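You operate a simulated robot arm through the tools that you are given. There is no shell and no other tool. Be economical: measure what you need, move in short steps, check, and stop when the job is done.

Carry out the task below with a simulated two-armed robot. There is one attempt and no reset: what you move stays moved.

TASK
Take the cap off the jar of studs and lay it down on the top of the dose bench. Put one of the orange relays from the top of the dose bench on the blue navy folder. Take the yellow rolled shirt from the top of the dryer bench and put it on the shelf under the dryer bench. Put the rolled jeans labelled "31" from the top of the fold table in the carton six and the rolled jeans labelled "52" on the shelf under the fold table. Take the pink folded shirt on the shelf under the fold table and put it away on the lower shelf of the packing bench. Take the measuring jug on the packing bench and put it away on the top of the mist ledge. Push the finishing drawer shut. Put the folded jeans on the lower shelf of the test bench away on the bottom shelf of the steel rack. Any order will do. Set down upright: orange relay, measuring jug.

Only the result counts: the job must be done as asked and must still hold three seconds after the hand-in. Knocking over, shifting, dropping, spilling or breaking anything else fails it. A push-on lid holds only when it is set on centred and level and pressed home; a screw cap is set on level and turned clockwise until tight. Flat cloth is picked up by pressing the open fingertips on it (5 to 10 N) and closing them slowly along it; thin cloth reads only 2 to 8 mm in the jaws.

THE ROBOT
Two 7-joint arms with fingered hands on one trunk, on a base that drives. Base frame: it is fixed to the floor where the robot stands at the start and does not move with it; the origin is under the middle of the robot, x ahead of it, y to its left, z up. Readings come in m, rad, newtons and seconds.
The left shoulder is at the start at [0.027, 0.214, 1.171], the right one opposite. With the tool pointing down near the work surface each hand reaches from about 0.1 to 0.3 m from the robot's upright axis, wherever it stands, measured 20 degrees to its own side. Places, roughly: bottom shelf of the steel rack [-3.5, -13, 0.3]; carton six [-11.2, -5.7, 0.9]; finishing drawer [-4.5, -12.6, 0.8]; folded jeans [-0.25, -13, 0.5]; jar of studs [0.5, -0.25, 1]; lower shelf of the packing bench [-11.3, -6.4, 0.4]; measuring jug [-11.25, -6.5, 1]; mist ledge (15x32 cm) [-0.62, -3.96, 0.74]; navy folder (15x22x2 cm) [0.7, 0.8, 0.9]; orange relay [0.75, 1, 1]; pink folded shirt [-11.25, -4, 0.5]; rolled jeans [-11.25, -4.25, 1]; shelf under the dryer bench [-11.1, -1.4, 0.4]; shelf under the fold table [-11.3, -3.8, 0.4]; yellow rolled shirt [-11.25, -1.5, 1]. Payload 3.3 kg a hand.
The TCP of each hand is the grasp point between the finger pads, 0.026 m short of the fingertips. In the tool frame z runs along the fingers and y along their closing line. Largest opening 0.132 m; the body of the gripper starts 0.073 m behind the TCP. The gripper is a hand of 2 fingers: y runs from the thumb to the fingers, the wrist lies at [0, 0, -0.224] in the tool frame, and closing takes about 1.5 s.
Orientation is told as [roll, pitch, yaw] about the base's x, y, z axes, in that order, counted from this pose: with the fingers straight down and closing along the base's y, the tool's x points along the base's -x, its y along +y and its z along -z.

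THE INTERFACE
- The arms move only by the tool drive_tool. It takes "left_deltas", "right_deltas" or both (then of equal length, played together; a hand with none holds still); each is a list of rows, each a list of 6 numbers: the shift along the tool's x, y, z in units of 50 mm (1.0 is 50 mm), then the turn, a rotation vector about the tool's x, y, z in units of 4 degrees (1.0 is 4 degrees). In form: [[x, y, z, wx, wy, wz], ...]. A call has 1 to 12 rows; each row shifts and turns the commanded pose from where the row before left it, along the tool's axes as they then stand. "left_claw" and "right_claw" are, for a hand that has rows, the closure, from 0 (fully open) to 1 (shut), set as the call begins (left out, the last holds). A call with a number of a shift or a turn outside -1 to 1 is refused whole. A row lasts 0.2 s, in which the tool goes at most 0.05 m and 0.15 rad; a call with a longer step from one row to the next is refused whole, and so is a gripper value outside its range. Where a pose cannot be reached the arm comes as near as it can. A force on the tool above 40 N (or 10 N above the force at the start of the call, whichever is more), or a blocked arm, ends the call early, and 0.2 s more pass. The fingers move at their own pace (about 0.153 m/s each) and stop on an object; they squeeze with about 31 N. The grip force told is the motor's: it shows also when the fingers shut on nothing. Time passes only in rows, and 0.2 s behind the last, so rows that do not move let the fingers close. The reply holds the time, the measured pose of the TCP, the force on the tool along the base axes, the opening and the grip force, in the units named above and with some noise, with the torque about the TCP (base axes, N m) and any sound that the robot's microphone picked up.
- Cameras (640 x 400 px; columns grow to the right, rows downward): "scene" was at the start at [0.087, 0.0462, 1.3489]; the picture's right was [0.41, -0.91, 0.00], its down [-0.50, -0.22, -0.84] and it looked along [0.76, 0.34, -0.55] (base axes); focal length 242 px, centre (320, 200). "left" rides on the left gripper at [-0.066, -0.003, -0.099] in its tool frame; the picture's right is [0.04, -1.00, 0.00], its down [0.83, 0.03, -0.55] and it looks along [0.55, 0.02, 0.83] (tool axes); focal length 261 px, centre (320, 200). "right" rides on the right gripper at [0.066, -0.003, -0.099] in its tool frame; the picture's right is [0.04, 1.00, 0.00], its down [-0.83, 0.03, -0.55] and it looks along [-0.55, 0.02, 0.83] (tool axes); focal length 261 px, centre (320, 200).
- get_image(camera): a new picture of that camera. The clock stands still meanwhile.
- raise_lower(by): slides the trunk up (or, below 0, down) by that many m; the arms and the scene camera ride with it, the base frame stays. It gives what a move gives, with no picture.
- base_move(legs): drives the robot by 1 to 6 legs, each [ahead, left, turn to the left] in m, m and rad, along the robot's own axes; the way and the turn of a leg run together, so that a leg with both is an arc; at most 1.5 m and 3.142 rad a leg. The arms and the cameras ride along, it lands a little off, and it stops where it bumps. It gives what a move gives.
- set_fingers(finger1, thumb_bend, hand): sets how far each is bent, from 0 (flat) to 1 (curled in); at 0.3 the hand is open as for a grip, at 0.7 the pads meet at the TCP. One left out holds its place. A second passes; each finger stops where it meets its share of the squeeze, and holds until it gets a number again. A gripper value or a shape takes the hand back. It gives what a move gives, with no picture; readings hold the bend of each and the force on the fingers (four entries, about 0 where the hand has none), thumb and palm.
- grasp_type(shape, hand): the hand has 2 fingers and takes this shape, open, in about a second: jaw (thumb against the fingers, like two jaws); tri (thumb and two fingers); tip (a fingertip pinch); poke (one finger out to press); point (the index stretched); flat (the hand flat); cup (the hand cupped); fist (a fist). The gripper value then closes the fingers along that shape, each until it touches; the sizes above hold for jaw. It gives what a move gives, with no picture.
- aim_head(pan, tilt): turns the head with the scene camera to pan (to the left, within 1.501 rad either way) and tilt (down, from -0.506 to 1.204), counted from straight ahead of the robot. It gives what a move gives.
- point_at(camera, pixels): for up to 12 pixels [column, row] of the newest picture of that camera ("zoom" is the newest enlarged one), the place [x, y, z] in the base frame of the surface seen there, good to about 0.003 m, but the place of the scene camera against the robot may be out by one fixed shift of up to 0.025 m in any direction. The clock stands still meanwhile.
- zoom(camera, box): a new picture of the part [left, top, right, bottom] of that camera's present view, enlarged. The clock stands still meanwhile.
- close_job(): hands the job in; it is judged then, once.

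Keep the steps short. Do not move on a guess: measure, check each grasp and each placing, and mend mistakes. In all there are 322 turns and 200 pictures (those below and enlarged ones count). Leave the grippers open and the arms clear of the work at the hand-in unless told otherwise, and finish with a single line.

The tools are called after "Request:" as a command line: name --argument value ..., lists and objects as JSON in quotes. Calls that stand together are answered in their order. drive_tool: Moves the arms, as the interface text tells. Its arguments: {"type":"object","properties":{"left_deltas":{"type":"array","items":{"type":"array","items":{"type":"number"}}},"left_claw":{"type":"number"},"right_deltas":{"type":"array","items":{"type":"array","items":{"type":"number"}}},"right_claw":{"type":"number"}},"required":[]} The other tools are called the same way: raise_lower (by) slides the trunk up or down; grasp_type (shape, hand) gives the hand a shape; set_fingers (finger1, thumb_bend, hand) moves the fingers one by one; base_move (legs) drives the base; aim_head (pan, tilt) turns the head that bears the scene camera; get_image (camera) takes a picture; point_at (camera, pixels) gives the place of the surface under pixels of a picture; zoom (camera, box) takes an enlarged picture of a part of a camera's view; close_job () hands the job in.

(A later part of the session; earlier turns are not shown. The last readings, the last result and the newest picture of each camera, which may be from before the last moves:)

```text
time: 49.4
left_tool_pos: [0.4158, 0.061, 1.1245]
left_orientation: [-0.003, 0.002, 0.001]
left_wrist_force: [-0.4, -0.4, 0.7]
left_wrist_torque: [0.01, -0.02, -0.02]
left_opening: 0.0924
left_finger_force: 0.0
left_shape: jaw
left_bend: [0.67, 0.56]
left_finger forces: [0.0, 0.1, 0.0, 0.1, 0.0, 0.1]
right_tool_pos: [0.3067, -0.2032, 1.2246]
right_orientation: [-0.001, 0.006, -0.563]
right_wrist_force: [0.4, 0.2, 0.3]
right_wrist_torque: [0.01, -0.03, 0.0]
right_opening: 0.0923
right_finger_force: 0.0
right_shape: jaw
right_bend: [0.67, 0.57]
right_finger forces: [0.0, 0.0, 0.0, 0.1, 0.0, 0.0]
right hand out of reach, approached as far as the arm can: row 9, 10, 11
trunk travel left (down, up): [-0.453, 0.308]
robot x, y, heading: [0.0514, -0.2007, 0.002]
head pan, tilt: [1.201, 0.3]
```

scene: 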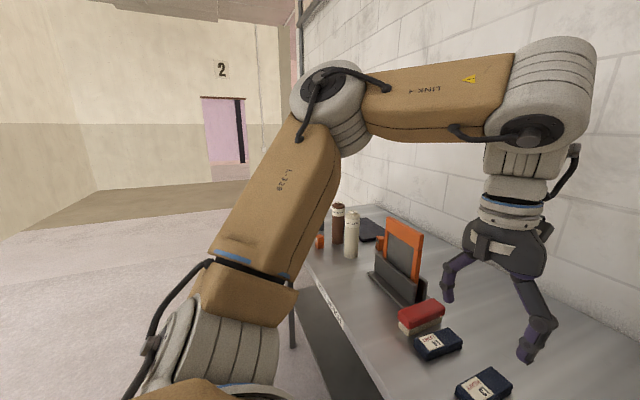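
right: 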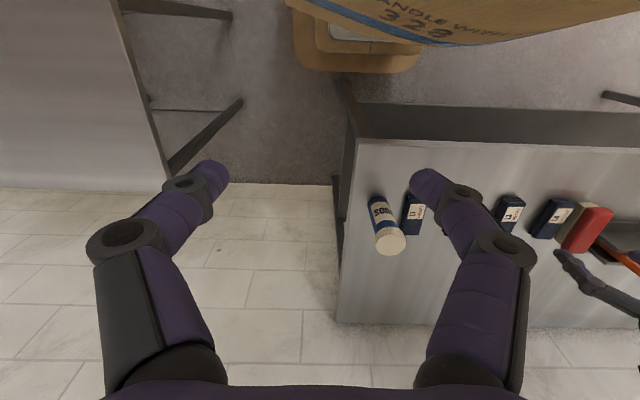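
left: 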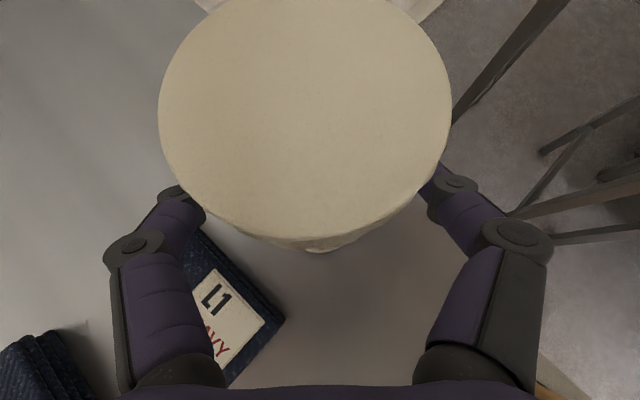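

Same limit. Before trying anything more complicated I'll test the simple way: grip the cap from above with the left hand alone, and watch whether the jar stays put. I'll move the right hand out of the way and pre-turn the left hand to yaw −40°.

Request:
drive_tool --right_deltas '[[0, 0, -0.5, 0, 0, 0], [-0.22, -0.8, -0.2, 0, 0, 0], [-0.22, -0.8, -0.2, 0, 0, 0], [-0.22, -0.8, -0.1, 0, 0, 0], [-0.22, -0.8, 0, 0, 0, 0], [-0.22, -0.8, 0, 0, 0, 0], [0, 0, 0, 0, 0, 0], [0, 0, 0, 0, 0, 0], [0, 0, 0, 0, 0, 0], [0, 0, 0, 0, 0, 0]]' --left_deltas '[[0, 0, 0, 0, 0, 1], [0, 0, 0, 0, 0, 1], [0, 0, 0, 0, 0, 1], [0, 0, 0, 0, 0, 1], [0, 0, 0, 0, 0, 1], [0, 0, 0, 0, 0, 1], [0, 0, 0, 0, 0, 1], [0, 0, 0, 0, 0, 1], [0, 0, 0, 0, 0, 1], [0, 0, 0, 0, 0, 1]]'

```text
time: 51.6
left_tool_pos: [0.4163, 0.0611, 1.1252]
left_orientation: [-0.005, -0.002, -0.697]
left_wrist_force: [0.2, -0.1, 0.0]
left_wrist_torque: [-0.01, -0.03, -0.02]
left_opening: 0.0928
left_finger_force: 0.0
left_shape: jaw
left_bend: [0.67, 0.56]
left_finger forces: [0.0, 0.0, 0.0, 0.0, 0.0, 0.0]
right_tool_pos: [0.2488, -0.3982, 1.2749]
right_orientation: [0.001, 0.009, -0.564]
right_wrist_force: [-0.1, 0.3, -0.2]
right_wrist_torque: [0.0, -0.01, 0.01]
right_opening: 0.0924
right_finger_force: 0.1
right_shape: jaw
right_bend: [0.67, 0.57]
right_finger forces: [0.0, 0.0, 0.0, 0.0, 0.0, 0.1]
right hand out of reach, approached as far as the arm can: row 4, 6
trunk travel left (down, up): [-0.453, 0.308]
robot x, y, heading: [0.0527, -0.1984, 0.002]
head pan, tilt: [1.201, 0.3]
```

I'll bring the left hand over the cap at (0.477,-0.212,1.10).

Request:
drive_tool --left_deltas '[[-0.74, -0.567, 0.083, 0, 0, 0], [-0.74, -0.567, 0.083, 0, 0, 0], [-0.74, -0.567, 0.083, 0, 0, 0], [-0.74, -0.567, 0.083, 0, 0, 0], [-0.74, -0.567, 0.083, 0, 0, 0], [-0.74, -0.567, 0.083, 0, 0, 0], [0, 0, 0, 0, 0, 0]]'

Request:
get_image --camera "left"

```text
time: 53.4
left_tool_pos: [0.4889, -0.188, 1.1317]
left_orientation: [-0.046, -0.065, -0.642]
left_wrist_force: [-0.1, 0.4, -0.2]
left_wrist_torque: [-0.01, 0.02, -0.01]
left_opening: 0.0929
left_finger_force: 0.0
left_shape: jaw
left_bend: [0.67, 0.57]
left_finger forces: [0.1, 0.0, 0.1, 0.1, 0.0, 0.0]
left hand out of reach, approached as far as the arm can: row 6
right_tool_pos: [0.2479, -0.3958, 1.2759]
right_orientation: [-0.001, 0.008, -0.562]
right_wrist_force: [0.3, -0.4, -0.1]
right_wrist_torque: [-0.02, -0.02, -0.01]
right_opening: 0.0924
right_finger_force: 0.1
right_shape: jaw
right_bend: [0.67, 0.57]
right_finger forces: [0.0, 0.0, 0.0, 0.0, 0.1, 0.0]
trunk travel left (down, up): [-0.453, 0.308]
robot x, y, heading: [0.0494, -0.1994, -0.004]
head pan, tilt: [1.201, 0.3]
stopped in row 7 (left hand): the arm was blocked; the commanded pose is now the measured one
```

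```text
183 pictures are left
```

left: 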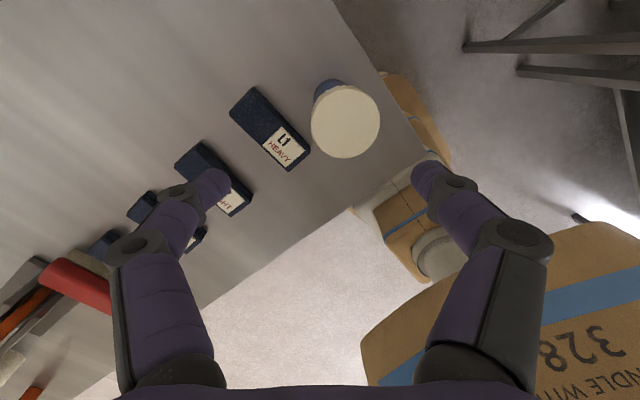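

The left hand hits its reach limit past the robot's centreline. I'll move the base 0.15 m to the right so that the jar lies on the left arm's side.

Request:
base_move --legs '[[0, -0.15, 0]]'

Request:
aim_head --pan 0.3 --tilt 0.8

Request:
get_image --camera "scene"

```text
time: 54.7
left_tool_pos: [0.4866, -0.3377, 1.1302]
left_orientation: [-0.046, -0.063, -0.644]
left_wrist_force: [-0.1, -0.9, 0.1]
left_wrist_torque: [0.04, 0.02, 0.01]
left_opening: 0.0925
left_finger_force: 0.0
left_shape: jaw
left_bend: [0.67, 0.57]
left_finger forces: [0.0, 0.0, 0.0, 0.0, 0.0, 0.0]
right_tool_pos: [0.2476, -0.5474, 1.2752]
right_orientation: [0.0, 0.011, -0.561]
right_wrist_force: [-0.6, 0.0, -0.1]
right_wrist_torque: [0.02, 0.0, 0.0]
right_opening: 0.0926
right_finger_force: 0.1
right_shape: jaw
right_bend: [0.67, 0.57]
right_finger forces: [0.0, 0.0, 0.0, 0.0, 0.1, 0.0]
trunk travel left (down, up): [-0.453, 0.308]
robot x, y, heading: [0.0498, -0.3468, 0.001]
head pan, tilt: [1.201, 0.3]
```

```text
time: 55.9
left_tool_pos: [0.4879, -0.3373, 1.1301]
left_orientation: [-0.047, -0.064, -0.642]
left_wrist_force: [-0.3, 0.0, 0.2]
left_wrist_torque: [0.01, 0.01, 0.0]
left_opening: 0.0926
left_finger_force: 0.0
left_shape: jaw
left_bend: [0.67, 0.57]
left_finger forces: [0.0, 0.0, 0.1, 0.1, 0.1, 0.1]
right_tool_pos: [0.2474, -0.5439, 1.2746]
right_orientation: [0.0, 0.01, -0.562]
right_wrist_force: [0.4, -1.1, -0.1]
right_wrist_torque: [0.03, 0.01, -0.02]
right_opening: 0.0927
right_finger_force: 0.1
right_shape: jaw
right_bend: [0.67, 0.57]
right_finger forces: [0.1, 0.0, 0.0, 0.0, 0.0, 0.0]
trunk travel left (down, up): [-0.453, 0.308]
robot x, y, heading: [0.0471, -0.3469, 0.0]
head pan, tilt: [0.3, 0.799]
```

```text
182 pictures are left
```

scene: 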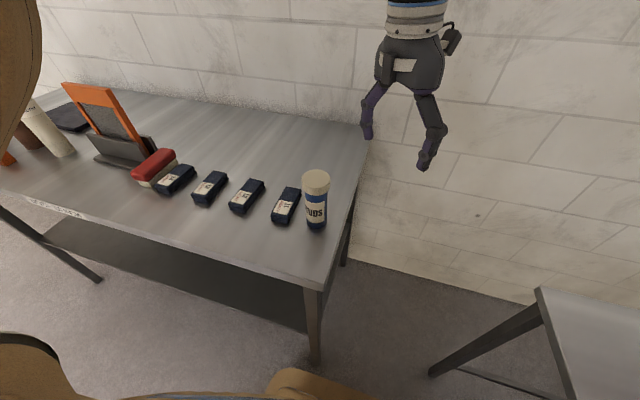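

I'll level the left hand and bring it over the cap at z 1.08.

Request:
drive_tool --left_deltas '[[0, 0, 0, -0.66, 0.9, 0], [0.417, 0.47, 0.25, 0, 0, 0], [0.417, 0.47, 0.25, 0, 0, 0], [0.417, 0.47, 0.25, 0, 0, 0], [0.417, 0.47, 0.25, 0, 0, 0], [0, 0, 0, 0, 0, 0]]'

Request:
get_image --camera "left"

```text
time: 57.3
left_tool_pos: [0.4714, -0.2095, 1.0776]
left_orientation: [0.002, -0.001, -0.645]
left_wrist_force: [0.6, 0.3, 0.0]
left_wrist_torque: [0.0, 0.0, 0.02]
left_opening: 0.0925
left_finger_force: 0.1
left_shape: jaw
left_bend: [0.67, 0.57]
left_finger forces: [0.0, 0.0, 0.0, 0.0, 0.1, 0.0]
left hand out of reach, approached as far as the arm can: row 1
right_tool_pos: [0.247, -0.5445, 1.2745]
right_orientation: [0.0, 0.013, -0.563]
right_wrist_force: [0.3, 0.3, -0.1]
right_wrist_torque: [0.03, 0.0, -0.01]
right_opening: 0.0926
right_finger_force: 0.1
right_shape: jaw
right_bend: [0.67, 0.57]
right_finger forces: [0.0, 0.0, 0.0, 0.0, 0.0, 0.0]
trunk travel left (down, up): [-0.453, 0.308]
robot x, y, heading: [0.0515, -0.3462, -0.002]
head pan, tilt: [0.3, 0.799]
```

```text
181 pictures are left
```

left: 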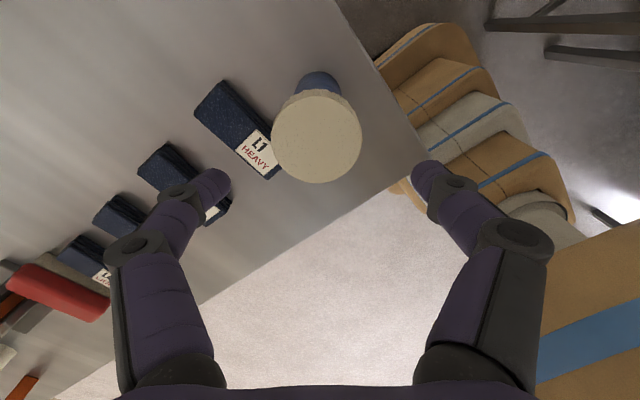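

I'll measure the cap in the left camera to centre exactly.

Request:
point_at --camera "left" --pixels '[[317, 137], [275, 140], [359, 140], [317, 95], [317, 178]]'

```text
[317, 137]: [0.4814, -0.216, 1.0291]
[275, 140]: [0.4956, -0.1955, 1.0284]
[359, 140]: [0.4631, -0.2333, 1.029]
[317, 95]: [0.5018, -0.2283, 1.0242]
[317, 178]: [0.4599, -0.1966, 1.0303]
```

The cap centre is at (0.480,-0.213). I'll centre on it, lower to TCP z≈1.022 and close on the cap.

Request:
drive_tool --left_deltas '[[-0.18, 0.05, 0, 0, 0, 0], [0, 0, 0.37, 0, 0, 0], [0, 0, 0.37, 0, 0, 0], [0, 0, 0.37, 0, 0, 0], [0, 0, 0, 0, 0, 0]]'

Request:
drive_tool --left_deltas '[[0, 0, 0, 0, 0, 0], [0, 0, 0, 0, 0, 0], [0, 0, 0, 0, 0, 0], [0, 0, 0, 0, 0, 0], [0, 0, 0, 0, 0, 0]]' --left_claw 1.0

Request:
zoom --camera "scene" --box '[240, 100, 400, 250]'

```text
time: 58.5
left_tool_pos: [0.4818, -0.2122, 1.0225]
left_orientation: [0.0, 0.0, -0.646]
left_wrist_force: [0.3, -0.5, -0.7]
left_wrist_torque: [0.04, 0.0, 0.01]
left_opening: 0.0923
left_finger_force: 0.0
left_shape: jaw
left_bend: [0.67, 0.57]
left_finger forces: [0.1, 0.1, 0.0, 0.0, 0.0, 0.1]
right_tool_pos: [0.2477, -0.5458, 1.2746]
right_orientation: [0.001, 0.009, -0.561]
right_wrist_force: [-0.5, -1.1, -0.8]
right_wrist_torque: [-0.03, 0.02, -0.01]
right_opening: 0.0926
right_finger_force: 0.0
right_shape: jaw
right_bend: [0.67, 0.57]
right_finger forces: [0.0, 0.0, 0.0, 0.0, 0.0, 0.0]
trunk travel left (down, up): [-0.453, 0.308]
robot x, y, heading: [0.046, -0.3469, -0.002]
head pan, tilt: [0.3, 0.799]
```

```text
time: 59.7
left_tool_pos: [0.4823, -0.2118, 1.0233]
left_orientation: [0.0, -0.001, -0.645]
left_wrist_force: [0.5, 0.0, -2.3]
left_wrist_torque: [0.02, -0.01, 0.01]
left_opening: 0.0398
left_finger_force: 30.8
left_shape: jaw
left_bend: [0.74, 0.73]
left_finger forces: [26.8, 0.0, 0.1, 0.0, 26.3, 0.0]
right_tool_pos: [0.2477, -0.5452, 1.2751]
right_orientation: [0.0, 0.011, -0.562]
right_wrist_force: [0.8, 1.0, 0.2]
right_wrist_torque: [0.0, -0.01, 0.02]
right_opening: 0.0925
right_finger_force: 0.1
right_shape: jaw
right_bend: [0.67, 0.57]
right_finger forces: [0.0, 0.0, 0.1, 0.0, 0.0, 0.0]
trunk travel left (down, up): [-0.453, 0.308]
robot x, y, heading: [0.0477, -0.3457, -0.002]
head pan, tilt: [0.3, 0.799]
```

```text
2.67 times, centred on (320, 175) of scene
```

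zoom: 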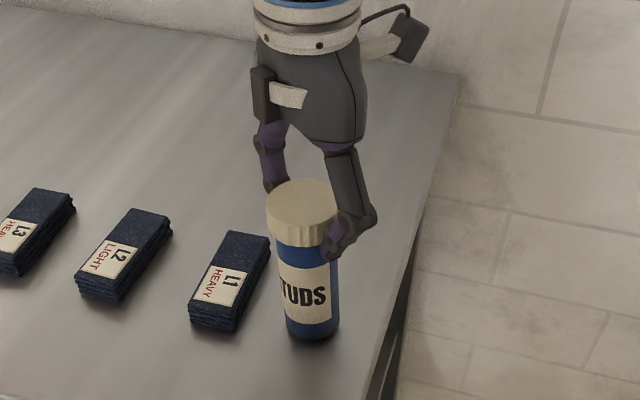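

The opening reads 0.040, which may mean the fingers caught the body below the 48 mm cap. I'll reopen, raise 1 cm and close again so that only the cap is held.

Request:
drive_tool --left_deltas '[[0, 0, 0, 0, 0, 0], [0, 0, 0, 0, 0, 0], [0, 0, 0, 0, 0, 0], [0, 0, -0.24, 0, 0, 0], [0, 0, 0, 0, 0, 0]]' --left_claw 0.4

Request:
drive_tool --left_deltas '[[0, 0, 0, 0, 0, 0], [0, 0, 0, 0, 0, 0], [0, 0, 0, 0, 0, 0], [0, 0, 0, 0, 0, 0], [0, 0, 0, 0, 0, 0]]' --left_claw 1.0

Request:
zoom --camera "scene" --box '[270, 140, 370, 240]'

```text
time: 60.9
left_tool_pos: [0.4828, -0.2122, 1.0335]
left_orientation: [0.0, 0.001, -0.647]
left_wrist_force: [0.0, -0.5, 0.4]
left_wrist_torque: [-0.02, 0.02, -0.02]
left_opening: 0.0787
left_finger_force: 0.0
left_shape: jaw
left_bend: [0.71, 0.7]
left_finger forces: [0.1, 0.1, 0.1, 0.1, 0.0, 0.1]
right_tool_pos: [0.2482, -0.5448, 1.2758]
right_orientation: [0.0, 0.01, -0.562]
right_wrist_force: [0.2, -0.9, -0.1]
right_wrist_torque: [0.01, 0.01, 0.02]
right_opening: 0.0926
right_finger_force: 0.0
right_shape: jaw
right_bend: [0.67, 0.57]
right_finger forces: [0.0, 0.0, 0.0, 0.0, 0.0, 0.1]
trunk travel left (down, up): [-0.453, 0.308]
robot x, y, heading: [0.0501, -0.3494, -0.0]
head pan, tilt: [0.3, 0.799]
```

```text
time: 62.1
left_tool_pos: [0.4824, -0.2117, 1.0345]
left_orientation: [-0.001, -0.001, -0.647]
left_wrist_force: [-0.2, 0.4, -1.5]
left_wrist_torque: [-0.06, 0.02, 0.0]
left_opening: 0.045
left_finger_force: 31.4
left_shape: jaw
left_bend: [0.74, 0.7]
left_finger forces: [28.1, 0.0, 0.0, 0.0, 28.4, 0.0]
right_tool_pos: [0.2482, -0.5456, 1.2749]
right_orientation: [0.0, 0.011, -0.563]
right_wrist_force: [0.4, 0.3, 0.4]
right_wrist_torque: [-0.03, 0.03, -0.01]
right_opening: 0.0924
right_finger_force: 0.1
right_shape: jaw
right_bend: [0.67, 0.57]
right_finger forces: [0.0, 0.0, 0.0, 0.0, 0.0, 0.0]
trunk travel left (down, up): [-0.453, 0.308]
robot x, y, heading: [0.0509, -0.3466, 0.004]
head pan, tilt: [0.3, 0.799]
```

```text
4.00 times, centred on (320, 190) of scene
```

zoom: 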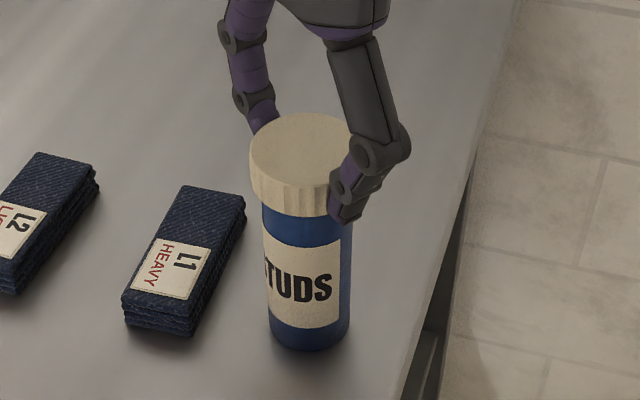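

The opening is now 0.045, so the hand holds the cap. I'll turn it counter-clockwise by 32° and look at whether the label turns along.

Request:
drive_tool --left_deltas '[[0, 0, 0, 0, 0, -1], [0, 0, 0, 0, 0, -1], [0, 0, 0, 0, 0, -1], [0, 0, 0, 0, 0, -1], [0, 0, 0, 0, 0, -1], [0, 0, 0, 0, 0, -1], [0, 0, 0, 0, 0, -1], [0, 0, 0, 0, 0, -1]]'

Request:
zoom --camera "scene" --box '[270, 140, 370, 240]'

```text
time: 63.9
left_tool_pos: [0.4819, -0.2105, 1.0352]
left_orientation: [-0.001, -0.001, -0.087]
left_wrist_force: [-0.8, 0.1, -0.9]
left_wrist_torque: [0.01, 0.01, -0.03]
left_opening: 0.0449
left_finger_force: 31.3
left_shape: jaw
left_bend: [0.74, 0.7]
left_finger forces: [28.4, 0.0, 0.0, 0.0, 28.3, 0.1]
right_tool_pos: [0.2479, -0.5442, 1.2761]
right_orientation: [0.001, 0.011, -0.563]
right_wrist_force: [-0.1, -0.8, 0.2]
right_wrist_torque: [0.0, -0.02, 0.0]
right_opening: 0.0924
right_finger_force: 0.0
right_shape: jaw
right_bend: [0.67, 0.57]
right_finger forces: [0.0, 0.1, 0.0, 0.0, 0.0, 0.1]
trunk travel left (down, up): [-0.453, 0.308]
robot x, y, heading: [0.0478, -0.3461, 0.0]
head pan, tilt: [0.3, 0.799]
```

```text
4.00 times, centred on (320, 190) of scene
```

zoom: 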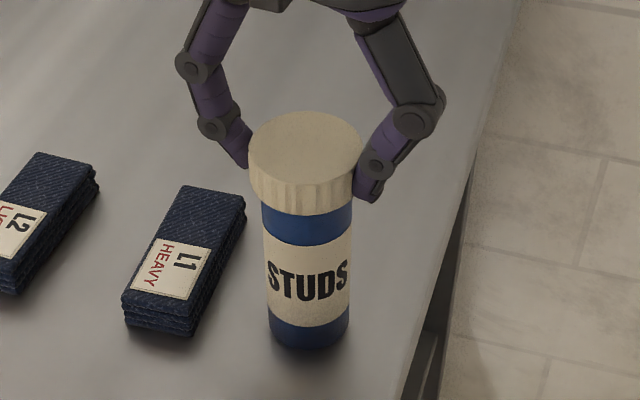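

The label turned along with the cap: "STUDS" moved about 23 px to the right. So the jar must be held by the other hand. I'll release the cap, lift the left hand, and first work on freeing the right arm.

Request:
drive_tool --left_deltas '[[0, 0, 0, 0, 0, 0], [0, 0, 0, 0, 0, 0], [0, 0, 0, 0, 0, 0], [0, 0, -0.6, 0, 0, 0], [0, 0, -0.6, 0, 0, 0], [0, 0, -0.6, 0, 0, 0], [0, 0, -0.6, 0, 0, 0]]' --left_claw 0.3

Request:
base_move --legs '[[-0.15, 0, 0], [0, 0.15, 0]]'

Request:
drive_tool --right_deltas '[[0, -0.3, -0.8, 0, 0, 0], [0, -0.3, -0.8, 0, 0, 0], [0, -0.3, -0.8, 0, 0, 0], [0, -0.3, -0.8, 0, 0, 0], [0, -0.3, -0.8, 0, 0, 0], [0, -0.3, -0.8, 0, 0, 0], [0, -0.8, -0.4, 0, 0, 0], [0, -0.8, -0.4, 0, 0, 0], [0, -0.8, 0, 0, 0, 0], [0, -0.8, 0, 0, 0, 0]]'

```text
time: 65.5
left_tool_pos: [0.4811, -0.2137, 1.1544]
left_orientation: [0.0, -0.001, -0.088]
left_wrist_force: [0.1, -0.3, 0.8]
left_wrist_torque: [-0.01, -0.02, 0.0]
left_opening: 0.0922
left_finger_force: 0.0
left_shape: jaw
left_bend: [0.68, 0.56]
left_finger forces: [0.0, 0.0, 0.0, 0.1, 0.0, 0.1]
right_tool_pos: [0.247, -0.5457, 1.2762]
right_orientation: [0.0, 0.008, -0.563]
right_wrist_force: [-0.3, 0.0, -0.2]
right_wrist_torque: [0.0, -0.01, 0.01]
right_opening: 0.0923
right_finger_force: 0.1
right_shape: jaw
right_bend: [0.67, 0.57]
right_finger forces: [0.0, 0.0, 0.0, 0.0, 0.1, 0.1]
trunk travel left (down, up): [-0.453, 0.308]
robot x, y, heading: [0.052, -0.3479, -0.004]
head pan, tilt: [0.3, 0.799]
```

```text
time: 67.9
left_tool_pos: [0.3315, -0.0607, 1.1529]
left_orientation: [-0.001, -0.002, -0.087]
left_wrist_force: [0.3, 0.3, -0.5]
left_wrist_torque: [-0.04, -0.01, -0.02]
left_opening: 0.0919
left_finger_force: 0.0
left_shape: jaw
left_bend: [0.68, 0.56]
left_finger forces: [0.1, 0.0, 0.0, 0.0, 0.0, 0.0]
right_tool_pos: [0.0984, -0.3937, 1.2748]
right_orientation: [0.0, 0.011, -0.563]
right_wrist_force: [1.4, 0.3, 0.8]
right_wrist_torque: [-0.03, -0.02, 0.01]
right_opening: 0.0927
right_finger_force: 0.0
right_shape: jaw
right_bend: [0.67, 0.57]
right_finger forces: [0.0, 0.0, 0.0, 0.1, 0.0, 0.1]
trunk travel left (down, up): [-0.453, 0.308]
robot x, y, heading: [-0.0993, -0.1987, 0.001]
head pan, tilt: [0.3, 0.799]
```

```text
time: 70.1
left_tool_pos: [0.3307, -0.063, 1.154]
left_orientation: [0.0, -0.003, -0.086]
left_wrist_force: [0.9, -0.1, 0.1]
left_wrist_torque: [-0.01, -0.03, 0.0]
left_opening: 0.092
left_finger_force: 0.0
left_shape: jaw
left_bend: [0.68, 0.56]
left_finger forces: [0.1, 0.0, 0.0, 0.0, 0.1, 0.1]
right_tool_pos: [0.0428, -0.3988, 1.285]
right_orientation: [0.002, 0.011, -0.563]
right_wrist_force: [-0.1, 0.0, 0.1]
right_wrist_torque: [0.01, 0.01, 0.0]
right_opening: 0.0923
right_finger_force: 0.1
right_shape: jaw
right_bend: [0.67, 0.57]
right_finger forces: [0.0, 0.1, 0.0, 0.0, 0.0, 0.0]
right hand out of reach, approached as far as the arm can: row 1, 2, 3, 4, 5, 6, 7, 8, 9, 10
trunk travel left (down, up): [-0.453, 0.308]
robot x, y, heading: [-0.1017, -0.1942, -0.001]
head pan, tilt: [0.3, 0.799]
```

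The right arm refuses even going up at this yaw, so one of its joints sits at a limit. I'll turn the yaw back and go up with a forward tilt, which it accepted before.

Request:
drive_tool --right_deltas '[[-0.5, 0, 0, 0, 0, -1], [-0.5, 0, 0, 0, 0, -1], [-0.5, 0, 0, 0, 0, -1], [-0.5, 0, 0, 0, 0, -1], [-0.5, 0, 0, 0, 0, -1], [-0.5, 0, 0, 0, 0, -1], [0, 0, 0, 0, 0, -1], [0, 0, 0, 0, 0, -1]]'

Request:
drive_tool --right_deltas '[[-0.6, 0, 0, 0, -1, 0], [-0.6, 0, 0, 0, -1, 0], [0, 0, 0, 0, -1, 0], [0, 0, 0, 0, -1, 0], [0, 0, 0, 0, -1, 0], [0, 0, 0, 0, -1, 0], [0, 0, 0, 0, -1, 0], [0, 0, 0, 0, -1, 0], [0, 0, 0, 0, -1, 0], [0, 0, 0, 0, -1, 0], [0, 0, 0, 0, -1, 0], [0, 0, 0, 0, -1, 0]]'

```text
time: 71.9
left_tool_pos: [0.3314, -0.0631, 1.1537]
left_orientation: [0.001, 0.0, -0.088]
left_wrist_force: [-0.7, 0.3, -0.5]
left_wrist_torque: [0.01, 0.03, -0.01]
left_opening: 0.0923
left_finger_force: 0.1
left_shape: jaw
left_bend: [0.68, 0.56]
left_finger forces: [0.1, 0.0, 0.1, 0.2, 0.0, 0.0]
right_tool_pos: [0.1774, -0.4193, 1.2751]
right_orientation: [0.004, 0.008, -0.003]
right_wrist_force: [-0.7, 0.2, -0.1]
right_wrist_torque: [0.0, 0.0, 0.01]
right_opening: 0.0924
right_finger_force: 0.1
right_shape: jaw
right_bend: [0.67, 0.57]
right_finger forces: [0.1, 0.0, 0.0, 0.0, 0.0, 0.0]
right hand out of reach, approached as far as the arm can: row 1, 2, 3
trunk travel left (down, up): [-0.453, 0.308]
robot x, y, heading: [-0.1001, -0.1944, 0.0]
head pan, tilt: [0.3, 0.799]
```

```text
time: 74.5
left_tool_pos: [0.3314, -0.0624, 1.1539]
left_orientation: [-0.002, -0.001, -0.087]
left_wrist_force: [-0.1, 0.3, 0.2]
left_wrist_torque: [-0.03, -0.02, 0.0]
left_opening: 0.092
left_finger_force: 0.0
left_shape: jaw
left_bend: [0.68, 0.56]
left_finger forces: [0.0, 0.1, 0.1, 0.1, 0.0, 0.1]
right_tool_pos: [0.2514, -0.2953, 1.4596]
right_orientation: [0.016, -0.826, -0.01]
right_wrist_force: [0.4, -0.5, 0.1]
right_wrist_torque: [-0.01, 0.05, -0.04]
right_opening: 0.0923
right_finger_force: 0.1
right_shape: jaw
right_bend: [0.67, 0.57]
right_finger forces: [0.1, 0.0, 0.1, 0.1, 0.1, 0.0]
right hand out of reach, approached as far as the arm can: row 1, 2, 3, 4, 5, 6, 7, 8, 9, 10, 11, 12
trunk travel left (down, up): [-0.453, 0.308]
robot x, y, heading: [-0.102, -0.1979, 0.001]
head pan, tilt: [0.3, 0.799]
```

It accepts the tilt while the wrist rises. I'll tilt on to horizontal and stretch forward, to straighten the elbow and get it out of the jam.

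Request:
drive_tool --right_deltas '[[0, 0, 0.4, 0, -1, 0], [0, 0, 0.4, 0, -1, 0], [0, 0, 0.4, 0, -1, 0], [0, 0, 0.4, 0, -1, 0], [0, 0, 0.4, 0, -1, 0], [0, 0, 0.4, 0, -1, 0], [0, 0, 0.4, 0, -1, 0], [0, 0, 0.4, 0, -1, 0], [0, 0, 0.4, 0, -1, 0], [0, 0, 0.4, 0, -1, 0], [0.5, 0, 0.4, 0, 0, 0], [0.5, 0, 0.4, 0, 0, 0]]'

Request:
aim_head --pan -1.0 --tilt 0.2

Request:
get_image --camera "scene"

```text
time: 77.1
left_tool_pos: [0.331, -0.0629, 1.1533]
left_orientation: [0.001, -0.002, -0.087]
left_wrist_force: [-0.6, -0.4, 0.3]
left_wrist_torque: [0.03, 0.04, 0.02]
left_opening: 0.0922
left_finger_force: 0.1
left_shape: jaw
left_bend: [0.68, 0.56]
left_finger forces: [0.0, 0.0, 0.0, 0.0, 0.0, 0.0]
right_tool_pos: [0.1957, -0.201, 1.5231]
right_orientation: [0.109, -1.221, -0.014]
right_wrist_force: [-0.5, -0.1, -0.3]
right_wrist_torque: [0.0, -0.03, -0.02]
right_opening: 0.0925
right_finger_force: 0.0
right_shape: jaw
right_bend: [0.67, 0.57]
right_finger forces: [0.1, 0.1, 0.1, 0.0, 0.0, 0.1]
right hand out of reach, approached as far as the arm can: row 1, 2, 3, 4, 5, 6, 7, 8, 9, 10, 11, 12
trunk travel left (down, up): [-0.453, 0.308]
robot x, y, heading: [-0.0967, -0.1988, -0.0]
head pan, tilt: [0.3, 0.799]
```

```text
time: 78.5
left_tool_pos: [0.3316, -0.0629, 1.1529]
left_orientation: [0.0, -0.001, -0.086]
left_wrist_force: [0.5, 0.1, -0.4]
left_wrist_torque: [-0.04, -0.01, 0.01]
left_opening: 0.0918
left_finger_force: 0.0
left_shape: jaw
left_bend: [0.68, 0.56]
left_finger forces: [0.0, 0.0, 0.0, 0.0, 0.1, 0.0]
right_tool_pos: [0.1968, -0.2012, 1.524]
right_orientation: [0.109, -1.223, -0.012]
right_wrist_force: [-0.8, -0.7, 0.0]
right_wrist_torque: [-0.02, 0.01, 0.04]
right_opening: 0.0923
right_finger_force: 0.0
right_shape: jaw
right_bend: [0.67, 0.57]
right_finger forces: [0.0, 0.0, 0.0, 0.1, 0.0, 0.0]
trunk travel left (down, up): [-0.453, 0.308]
robot x, y, heading: [-0.0987, -0.1983, 0.002]
head pan, tilt: [-1.0, 0.201]
```

```text
177 pictures are left
```

scene: 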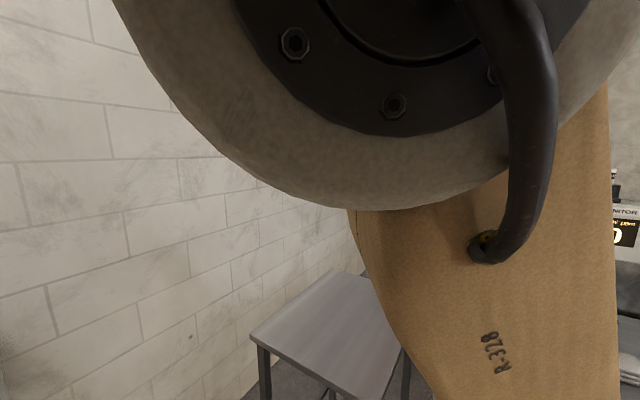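

The elbow is folded close to the head, which is no good. I'll stretch the hand away, forward, outward and down, to unfold it.

Request:
drive_tool --right_deltas '[[0, -0.6, 0.6, 0, 0, 0], [0, -0.6, 0.6, 0, 0, 0], [0, -0.6, 0.6, 0, 0, 0], [0, -0.6, 0.6, 0, 0, 0], [0.3, -0.4, 0.7, 0, 0, 0], [0.3, -0.4, 0.7, 0, 0, 0], [0.3, -0.3, 0.7, 0, 0, 0], [0.5, 0, 0.6, 0, 0, 0], [0.5, 0, 0.6, 0, 0, 0], [0.5, 0, 0.5, 0, 0, 0]]'

```text
time: 80.7
left_tool_pos: [0.3324, -0.0627, 1.1536]
left_orientation: [0.0, -0.002, -0.086]
left_wrist_force: [-0.6, -0.9, 0.7]
left_wrist_torque: [0.02, 0.01, -0.01]
left_opening: 0.0923
left_finger_force: 0.0
left_shape: jaw
left_bend: [0.68, 0.56]
left_finger forces: [0.0, 0.0, 0.0, 0.0, 0.0, 0.1]
right_tool_pos: [0.1974, -0.2, 1.5237]
right_orientation: [0.108, -1.224, -0.012]
right_wrist_force: [0.3, 0.3, 0.0]
right_wrist_torque: [0.01, -0.01, -0.02]
right_opening: 0.0925
right_finger_force: 0.1
right_shape: jaw
right_bend: [0.67, 0.57]
right_finger forces: [0.1, 0.1, 0.0, 0.0, 0.0, 0.1]
right hand out of reach, approached as far as the arm can: row 1, 2, 3, 4, 5, 6, 7, 8, 9, 10
trunk travel left (down, up): [-0.453, 0.308]
robot x, y, heading: [-0.1007, -0.1957, 0.001]
head pan, tilt: [-1.0, 0.201]
```

It is fully stuck in that orientation. I'll tilt back to fingers-down.

Request:
drive_tool --right_deltas '[[0, 0, 0, 0, 1, 0], [0, 0, 0, 0, 1, 0], [0, 0, 0, 0, 1, 0], [0, 0, 0, 0, 1, 0], [0, 0, 0, 0, 1, 0], [0, 0, 0, 0, 1, 0], [0, 0, 0, 0, 1, 0], [0, 0, 0, 0, 1, 0], [0, 0, 0, 0, 1, 0], [0, 0, 0, 0, 1, 0], [0, 0, 0, 0, 1, 0], [0, 0, 0, 0, 1, 0]]'

Request:
drive_tool --right_deltas '[[0, 0, 0, 0, 1, 0], [0, 0, 0, 0, 1, 0], [0, 0, 0, 0, 1, 0], [0, 0, 0, 0, 1, 0], [0, 0, 0, 0, 1, 0], [0, 0, 0, 0, 1, 0], [0, 0, 0, 0, 0, 0]]'

```text
time: 83.3
left_tool_pos: [0.3325, -0.0632, 1.1539]
left_orientation: [0.0, -0.001, -0.087]
left_wrist_force: [-0.3, 0.3, 0.4]
left_wrist_torque: [-0.03, -0.02, 0.01]
left_opening: 0.092
left_finger_force: 0.1
left_shape: jaw
left_bend: [0.68, 0.56]
left_finger forces: [0.1, 0.0, 0.0, 0.1, 0.1, 0.0]
right_tool_pos: [0.189, -0.2387, 1.4047]
right_orientation: [0.042, -0.46, 0.071]
right_wrist_force: [-0.1, -0.8, -0.5]
right_wrist_torque: [0.01, -0.02, 0.01]
right_opening: 0.0924
right_finger_force: 0.1
right_shape: jaw
right_bend: [0.67, 0.57]
right_finger forces: [0.0, 0.1, 0.1, 0.0, 0.0, 0.0]
right hand out of reach, approached as far as the arm can: row 2, 3, 4, 5, 6, 7, 8, 9, 10, 11, 12
trunk travel left (down, up): [-0.453, 0.308]
robot x, y, heading: [-0.0979, -0.196, 0.002]
head pan, tilt: [-1.0, 0.201]
```

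```text
time: 84.9
left_tool_pos: [0.3319, -0.0634, 1.1543]
left_orientation: [0.0, -0.003, -0.087]
left_wrist_force: [0.8, 0.0, 0.6]
left_wrist_torque: [0.03, -0.01, 0.02]
left_opening: 0.0921
left_finger_force: 0.1
left_shape: jaw
left_bend: [0.68, 0.56]
left_finger forces: [0.0, 0.1, 0.0, 0.0, 0.0, 0.0]
right_tool_pos: [0.1612, -0.2485, 1.335]
right_orientation: [0.038, -0.04, 0.088]
right_wrist_force: [0.1, -0.5, 0.3]
right_wrist_torque: [-0.03, 0.02, -0.04]
right_opening: 0.0923
right_finger_force: 0.1
right_shape: jaw
right_bend: [0.67, 0.57]
right_finger forces: [0.0, 0.0, 0.0, 0.1, 0.0, 0.0]
right hand out of reach, approached as far as the arm can: row 1, 2, 3, 4, 5, 6
trunk travel left (down, up): [-0.453, 0.308]
robot x, y, heading: [-0.0988, -0.197, -0.001]
head pan, tilt: [-1.0, 0.201]
```

The limit looks like wrist flexion. I'll tilt the fingers backward (toward the robot) to relieve it, then move forward and down.

Request:
drive_tool --right_deltas '[[0, 0, 0, 0, 1, 0], [0, 0, 0, 0, 1, 0], [0, 0, 0, 0, 1, 0], [0, 0, 0, 0, 1, 0], [0, 0, 0, 0, 1, 0], [0, 0, 0, 0, 1, 0], [-0.5, -0.4, 0, 0, 1, 0], [-0.5, -0.4, 0, 0, 1, 0], [-0.5, -0.4, 0, 0, 0, 0], [-0.4, -0.4, 0.2, 0, 0, 0], [0, 0, 0.5, 0, 0, 0], [0, 0, 0.5, 0, 0, 0]]'

```text
time: 87.5
left_tool_pos: [0.332, -0.0639, 1.1539]
left_orientation: [0.0, -0.001, -0.087]
left_wrist_force: [0.9, 0.0, 0.1]
left_wrist_torque: [-0.01, 0.02, 0.03]
left_opening: 0.092
left_finger_force: 0.1
left_shape: jaw
left_bend: [0.68, 0.56]
left_finger forces: [0.1, 0.0, 0.0, 0.1, 0.0, 0.0]
right_tool_pos: [0.161, -0.3211, 1.1562]
right_orientation: [0.042, 0.517, 0.111]
right_wrist_force: [-0.4, 0.1, -0.2]
right_wrist_torque: [0.01, 0.03, -0.03]
right_opening: 0.0925
right_finger_force: 0.0
right_shape: jaw
right_bend: [0.67, 0.57]
right_finger forces: [0.1, 0.0, 0.1, 0.0, 0.1, 0.1]
right hand out of reach, approached as far as the arm can: row 1, 2, 3, 4, 5, 6, 7, 8, 9
trunk travel left (down, up): [-0.453, 0.308]
robot x, y, heading: [-0.1006, -0.1968, 0.006]
head pan, tilt: [-1.0, 0.201]
```

That works: the hand is down at 1.156. I'll go on forward and down in this posture, then un-tilt.

Request:
drive_tool --right_deltas '[[-0.6, -0.4, 0.2, 0, 0, 0], [-0.6, -0.4, 0.2, 0, 0, 0], [-0.6, -0.4, 0.2, 0, 0, 0], [-0.6, -0.3, 0.2, 0, 0, 0], [0, 0, 0, 0, -1, 0], [0, 0, 0, 0, -1, 0], [0, 0, 0, 0, -1, 0], [0, 0, 0, 0, -1, 0], [0, 0, 0, 0, -1, 0], [0, 0, 0, 0, -1, 0], [0, 0, 0, 0, -1, 0], [0, 0, 0, 0, 0, 0]]'

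```text
time: 90.1
left_tool_pos: [0.3314, -0.064, 1.1541]
left_orientation: [-0.001, -0.001, -0.087]
left_wrist_force: [-0.4, -0.7, 0.3]
left_wrist_torque: [0.0, 0.01, -0.02]
left_opening: 0.092
left_finger_force: 0.1
left_shape: jaw
left_bend: [0.68, 0.56]
left_finger forces: [0.1, 0.1, 0.0, 0.0, 0.1, 0.0]
right_tool_pos: [0.1701, -0.3208, 1.1457]
right_orientation: [0.042, 0.521, 0.111]
right_wrist_force: [0.7, -0.8, 0.4]
right_wrist_torque: [0.0, -0.01, -0.01]
right_opening: 0.0926
right_finger_force: 0.1
right_shape: jaw
right_bend: [0.67, 0.57]
right_finger forces: [0.0, 0.0, 0.0, 0.1, 0.1, 0.0]
right hand out of reach, approached as far as the arm can: row 1, 2, 3, 4, 5, 6, 7, 8, 9, 10, 11
trunk travel left (down, up): [-0.453, 0.308]
robot x, y, heading: [-0.0999, -0.1971, -0.004]
head pan, tilt: [-1.0, 0.201]
```

I notice the right hand's camera sits on the opposite tool side from the left's, so the right wrist is probably turned 180° from its comfortable pose. I'll tilt back to fingers-down and turn the right hand in yaw (negative direction, which ran freely before).

Request:
drive_tool --right_deltas '[[0, 0.3, -0.3, 0, -1, 0], [0, 0.3, -0.3, 0, -1, 0], [0, 0.3, -0.3, 0, -1, 0], [0, 0.3, -0.3, 0, -1, 0], [0, 0.3, 0, 0, -1, 0], [0, 0, 0, 0, -1, 0], [0, 0, 0, 0, -1, 0], [0, 0, 0, 0, 0, 1], [0, 0, 0, 0, 0, 1], [0, 0, 0, 0, 0, 1], [0, 0, 0, 0, 0, 1], [0, 0, 0, 0, 0, 1]]'

Request:
drive_tool --right_deltas '[[0, 0, 0, 0, 0, 1], [0, 0, 0, 0, 0, 1], [0, 0, 0, 0, 0, 1], [0, 0, 0, 0, 0, 1], [0, 0, 0, 0, 0, 1], [0, 0, 0, 0, 0, 1], [0, 0, 0, 0, 0, 1], [0, 0, 0, 0, 0, 1], [0, 0, 0, 0, 0, 1], [0, 0, 0, 0, 0, 1], [0, 0, 0, 0, 0, 1], [0, 0, 0, 0, 0, 1]]'

```text
time: 92.7
left_tool_pos: [0.3309, -0.0636, 1.1531]
left_orientation: [0.001, 0.0, -0.087]
left_wrist_force: [0.0, -0.8, -0.4]
left_wrist_torque: [0.03, 0.02, 0.01]
left_opening: 0.0922
left_finger_force: 0.0
left_shape: jaw
left_bend: [0.68, 0.56]
left_finger forces: [0.0, 0.0, 0.0, 0.0, 0.0, 0.0]
right_tool_pos: [0.2, -0.2349, 1.2265]
right_orientation: [0.018, 0.045, -0.259]
right_wrist_force: [0.0, -0.1, 0.0]
right_wrist_torque: [0.0, -0.04, 0.01]
right_opening: 0.0926
right_finger_force: 0.0
right_shape: jaw
right_bend: [0.67, 0.57]
right_finger forces: [0.1, 0.0, 0.0, 0.1, 0.0, 0.1]
right hand out of reach, approached as far as the arm can: row 5, 6, 7
trunk travel left (down, up): [-0.453, 0.308]
robot x, y, heading: [-0.1037, -0.1946, -0.0]
head pan, tilt: [-1.0, 0.201]
```

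```text
time: 95.3
left_tool_pos: [0.3306, -0.0628, 1.1544]
left_orientation: [-0.001, 0.0, -0.088]
left_wrist_force: [0.6, 0.1, 0.4]
left_wrist_torque: [0.05, 0.02, 0.01]
left_opening: 0.092
left_finger_force: 0.0
left_shape: jaw
left_bend: [0.68, 0.56]
left_finger forces: [0.0, 0.0, 0.0, 0.0, 0.1, 0.1]
right_tool_pos: [0.2007, -0.2347, 1.2269]
right_orientation: [-0.018, 0.042, -1.097]
right_wrist_force: [0.7, -0.4, 1.0]
right_wrist_torque: [-0.01, -0.03, 0.0]
right_opening: 0.0926
right_finger_force: 0.1
right_shape: jaw
right_bend: [0.67, 0.57]
right_finger forces: [0.0, 0.1, 0.1, 0.0, 0.0, 0.0]
trunk travel left (down, up): [-0.453, 0.308]
robot x, y, heading: [-0.1013, -0.199, 0.001]
head pan, tilt: [-1.0, 0.201]
```

Turning this way runs freely (yaw now −1.1). I'll go on to about −π and test going down on the way.

Request:
drive_tool --right_deltas '[[0, 0, 0, 0, 0, 1], [0, 0, 0, 0, 0, 1], [0, 0, 0, 0, 0, 1], [0, 0, 0, 0, 0, 1], [0, 0, 0, 0, 0, 1], [0, 0, 0, 0, 0, 1], [0, 0, 0, 0, 0, 1], [0, 0, 0, 0, 0, 1], [0, 0, 0, 0, 0, 1], [0, 0, 0, 0, 0, 1], [0, 0, 0, 0, 0, 1], [0, 0, 0, 0, 0, 1]]'

Request:
drive_tool --right_deltas '[[0, 0, 0, 0, 0, 1], [0, 0, 0, 0, 0, 1], [0, 0, 0, 0, 0, 1], [0, 0, 0, 0, 0, 1], [0, 0, 0, 0, 0, 1], [0, 0, 0, 0, 0, 1], [0, 0, 0, 0, 0, 1], [0, 0, 0, 0, 0, 1], [0, 0, 0, 0, 0, 1], [0, 0, 0.4, 0, 0, 0], [0, 0, 0.4, 0, 0, 0], [0, 0, 0.4, 0, 0, 0]]'

```text
time: 97.9
left_tool_pos: [0.332, -0.064, 1.1545]
left_orientation: [-0.001, -0.001, -0.088]
left_wrist_force: [0.3, -0.9, 0.1]
left_wrist_torque: [0.01, -0.03, 0.02]
left_opening: 0.092
left_finger_force: 0.1
left_shape: jaw
left_bend: [0.68, 0.56]
left_finger forces: [0.0, 0.0, 0.0, 0.0, 0.1, 0.0]
right_tool_pos: [0.2006, -0.2352, 1.226]
right_orientation: [-0.045, 0.015, -1.934]
right_wrist_force: [-0.7, 0.6, 0.2]
right_wrist_torque: [-0.04, -0.01, 0.0]
right_opening: 0.0925
right_finger_force: 0.0
right_shape: jaw
right_bend: [0.67, 0.57]
right_finger forces: [0.0, 0.0, 0.0, 0.1, 0.0, 0.1]
trunk travel left (down, up): [-0.453, 0.308]
robot x, y, heading: [-0.0975, -0.1969, -0.001]
head pan, tilt: [-1.0, 0.201]
```

```text
time: 100.5
left_tool_pos: [0.3315, -0.0628, 1.1531]
left_orientation: [0.0, 0.001, -0.086]
left_wrist_force: [0.3, -0.3, 0.3]
left_wrist_torque: [0.01, -0.02, 0.04]
left_opening: 0.092
left_finger_force: 0.1
left_shape: jaw
left_bend: [0.68, 0.56]
left_finger forces: [0.0, 0.0, 0.1, 0.1, 0.0, 0.1]
right_tool_pos: [0.2187, -0.2114, 1.2049]
right_orientation: [-0.044, -0.016, -2.56]
right_wrist_force: [1.2, 0.2, -0.8]
right_wrist_torque: [0.02, -0.01, 0.0]
right_opening: 0.0925
right_finger_force: 0.1
right_shape: jaw
right_bend: [0.67, 0.57]
right_finger forces: [0.1, 0.0, 0.0, 0.1, 0.0, 0.0]
right hand out of reach, approached as far as the arm can: row 10, 11, 12
trunk travel left (down, up): [-0.453, 0.308]
robot x, y, heading: [-0.1016, -0.1979, -0.006]
head pan, tilt: [-1.0, 0.201]
```

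The spin joint is free, so the limit lies in the elbow; the boundary drops as the hand moves inward. I'll move the left hand out of the way and take the right hand inward across the centre, going down as it allows.

Request:
drive_tool --left_deltas '[[0, 0.8, -0.2, 0, 0, 0], [0, 0.8, -0.2, 0, 0, 0], [0, 0.8, -0.2, 0, 0, 0], [0, 0.8, -0.2, 0, 0, 0], [0, 0.8, 0, 0, 0, 0], [0, 0.8, 0, 0, 0, 0], [0.4, 0.5, 0, 0, 0, 0]]'

Request:
drive_tool --right_deltas '[[0.27, -0.42, 0, 0, 0, 0], [0.27, -0.42, 0, 0, 0, 0], [0.27, -0.42, 0, 0, 0, 0], [0.27, -0.42, 0, 0, 0, 0], [0.27, -0.42, 0, 0, 0, 0], [0.27, -0.42, 0, 0, 0, 0], [0, 0, 0.4, 0, 0, 0], [0, 0, 0.4, 0, 0, 0], [0, 0, 0.4, 0, 0, 0], [0, 0, 0.4, 0, 0, 0]]'

```text
time: 102.1
left_tool_pos: [0.3162, 0.0363, 1.1687]
left_orientation: [-0.003, 0.0, -0.088]
left_wrist_force: [-0.5, 0.2, -0.4]
left_wrist_torque: [-0.03, -0.04, 0.02]
left_opening: 0.0919
left_finger_force: 0.1
left_shape: jaw
left_bend: [0.68, 0.56]
left_finger forces: [0.0, 0.0, 0.1, 0.0, 0.0, 0.0]
left hand out of reach, approached as far as the arm can: row 2, 3, 4, 5, 6
right_tool_pos: [0.2173, -0.209, 1.2054]
right_orientation: [-0.045, -0.014, -2.562]
right_wrist_force: [0.5, 0.6, 0.3]
right_wrist_torque: [-0.03, -0.02, 0.03]
right_opening: 0.0923
right_finger_force: 0.1
right_shape: jaw
right_bend: [0.67, 0.57]
right_finger forces: [0.0, 0.0, 0.1, 0.0, 0.0, 0.1]
trunk travel left (down, up): [-0.453, 0.308]
robot x, y, heading: [-0.0989, -0.1969, -0.001]
head pan, tilt: [-1.0, 0.201]
```

```text
time: 104.3
left_tool_pos: [0.3161, 0.0335, 1.1677]
left_orientation: [0.0, 0.0, -0.088]
left_wrist_force: [0.1, 0.0, 0.3]
left_wrist_torque: [0.01, 0.0, -0.04]
left_opening: 0.0921
left_finger_force: 0.1
left_shape: jaw
left_bend: [0.68, 0.56]
left_finger forces: [0.1, 0.1, 0.0, 0.1, 0.0, 0.1]
right_tool_pos: [0.2185, -0.1305, 1.1382]
right_orientation: [-0.066, 0.006, -2.58]
right_wrist_force: [0.8, -0.8, 0.1]
right_wrist_torque: [0.01, 0.03, 0.01]
right_opening: 0.0924
right_finger_force: 0.1
right_shape: jaw
right_bend: [0.67, 0.57]
right_finger forces: [0.1, 0.0, 0.0, 0.0, 0.0, 0.0]
right hand out of reach, approached as far as the arm can: row 4, 5, 6, 8
trunk travel left (down, up): [-0.453, 0.308]
robot x, y, heading: [-0.0989, -0.1991, -0.002]
head pan, tilt: [-1.0, 0.201]
```

Crossing the centre freed it: now z=1.138 and descending is possible. The arms evidently work only near the robot's centreline. I'll turn the right hand back toward yaw +44° here.

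Request:
drive_tool --right_deltas '[[0, 0, 0.2, 0, 0, -1], [0, 0, 0.2, 0, 0, -1], [0, 0, 0.2, 0, 0, -1], [0, 0, 0.2, 0, 0, -1], [0, 0, 0, 0, 0, -1], [0, 0, 0, 0, 0, -1], [0, 0, 0, 0, 0, -1], [0, 0, 0, 0, 0, -1], [0, 0, 0, 0, 0, -1], [0, 0, 0, 0, 0, -1], [0, 0, 0, 0, 0, -1], [0, 0, 0, 0, 0, -1]]'

Request:
drive_tool --right_deltas '[[0, 0, 0, 0, 0, -1], [0, 0, 0, 0, 0, -1], [0, 0, 0, 0, 0, -1], [0, 0, 0, 0, 0, -1], [0, 0, 0, 0, 0, -1], [0, 0, 0, 0, 0, -1], [0, 0, 0, 0, 0, -1], [0, 0, 0, 0, 0, -1], [0, 0, 0, 0, 0, -1], [0, 0, 0, 0, 0, -1], [0, 0, 0, 0, 0, -1], [0, 0, 0, 0, 0, -1]]'

Request:
drive_tool --right_deltas '[[0, 0, 0, 0, 0, -1], [0, 0, 0, 0, 0, -1], [0, 0, 0, 0, 0, -1], [0, 0, 0, 0, 0, -1], [0, 0, 0, 0, 0, -1], [0, 0, 0, 0, 0, -1], [0, 0, 0, 0, 0, -1], [0, 0, 0, 0, 0, -1], [0, 0, 0, 0, 0, -1], [0, 0, 0, 0, 0, -1], [0, 0, 0, 0, 0, -1], [0, 0, 0, 0, 0, -1]]'

```text
time: 106.9
left_tool_pos: [0.3152, 0.0352, 1.1687]
left_orientation: [0.002, -0.002, -0.087]
left_wrist_force: [0.4, -1.5, 0.1]
left_wrist_torque: [-0.01, -0.04, 0.01]
left_opening: 0.0922
left_finger_force: 0.1
left_shape: jaw
left_bend: [0.68, 0.56]
left_finger forces: [0.0, 0.0, 0.1, 0.1, 0.0, 0.0]
right_tool_pos: [0.2218, -0.1313, 1.1052]
right_orientation: [-0.042, 0.071, -1.749]
right_wrist_force: [0.2, -0.2, -0.5]
right_wrist_torque: [0.0, 0.03, -0.01]
right_opening: 0.0924
right_finger_force: 0.0
right_shape: jaw
right_bend: [0.67, 0.57]
right_finger forces: [0.1, 0.0, 0.0, 0.0, 0.0, 0.0]
trunk travel left (down, up): [-0.453, 0.308]
robot x, y, heading: [-0.1017, -0.1988, -0.004]
head pan, tilt: [-1.0, 0.201]
```

```text
time: 109.5
left_tool_pos: [0.3153, 0.0362, 1.1689]
left_orientation: [0.001, -0.002, -0.088]
left_wrist_force: [0.9, 0.4, 0.1]
left_wrist_torque: [-0.02, -0.03, 0.01]
left_opening: 0.092
left_finger_force: 0.1
left_shape: jaw
left_bend: [0.68, 0.56]
left_finger forces: [0.1, 0.0, 0.0, 0.1, 0.0, 0.1]
right_tool_pos: [0.2146, -0.1338, 1.0996]
right_orientation: [0.013, 0.074, -0.902]
right_wrist_force: [-0.4, 0.3, -0.4]
right_wrist_torque: [-0.01, -0.03, 0.02]
right_opening: 0.0926
right_finger_force: 0.0
right_shape: jaw
right_bend: [0.67, 0.57]
right_finger forces: [0.0, 0.0, 0.0, 0.0, 0.0, 0.1]
right hand out of reach, approached as far as the arm can: row 11, 12
trunk travel left (down, up): [-0.453, 0.308]
robot x, y, heading: [-0.0997, -0.1973, 0.001]
head pan, tilt: [-1.0, 0.201]
```

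```text
time: 112.1
left_tool_pos: [0.3159, 0.035, 1.1687]
left_orientation: [0.001, 0.001, -0.088]
left_wrist_force: [0.6, -0.4, 0.4]
left_wrist_torque: [0.03, -0.02, -0.03]
left_opening: 0.0923
left_finger_force: 0.0
left_shape: jaw
left_bend: [0.68, 0.56]
left_finger forces: [0.0, 0.0, 0.0, 0.0, 0.0, 0.1]
right_tool_pos: [0.169, -0.1462, 1.1792]
right_orientation: [0.039, 0.035, -0.051]
right_wrist_force: [0.6, -0.3, 0.2]
right_wrist_torque: [-0.01, -0.02, 0.0]
right_opening: 0.0926
right_finger_force: 0.0
right_shape: jaw
right_bend: [0.67, 0.57]
right_finger forces: [0.0, 0.1, 0.1, 0.0, 0.0, 0.0]
right hand out of reach, approached as far as the arm can: row 1, 2, 3, 4, 5, 6, 7, 8, 9, 10, 11, 12
trunk travel left (down, up): [-0.453, 0.308]
robot x, y, heading: [-0.1, -0.1977, -0.001]
head pan, tilt: [-1.0, 0.201]
```

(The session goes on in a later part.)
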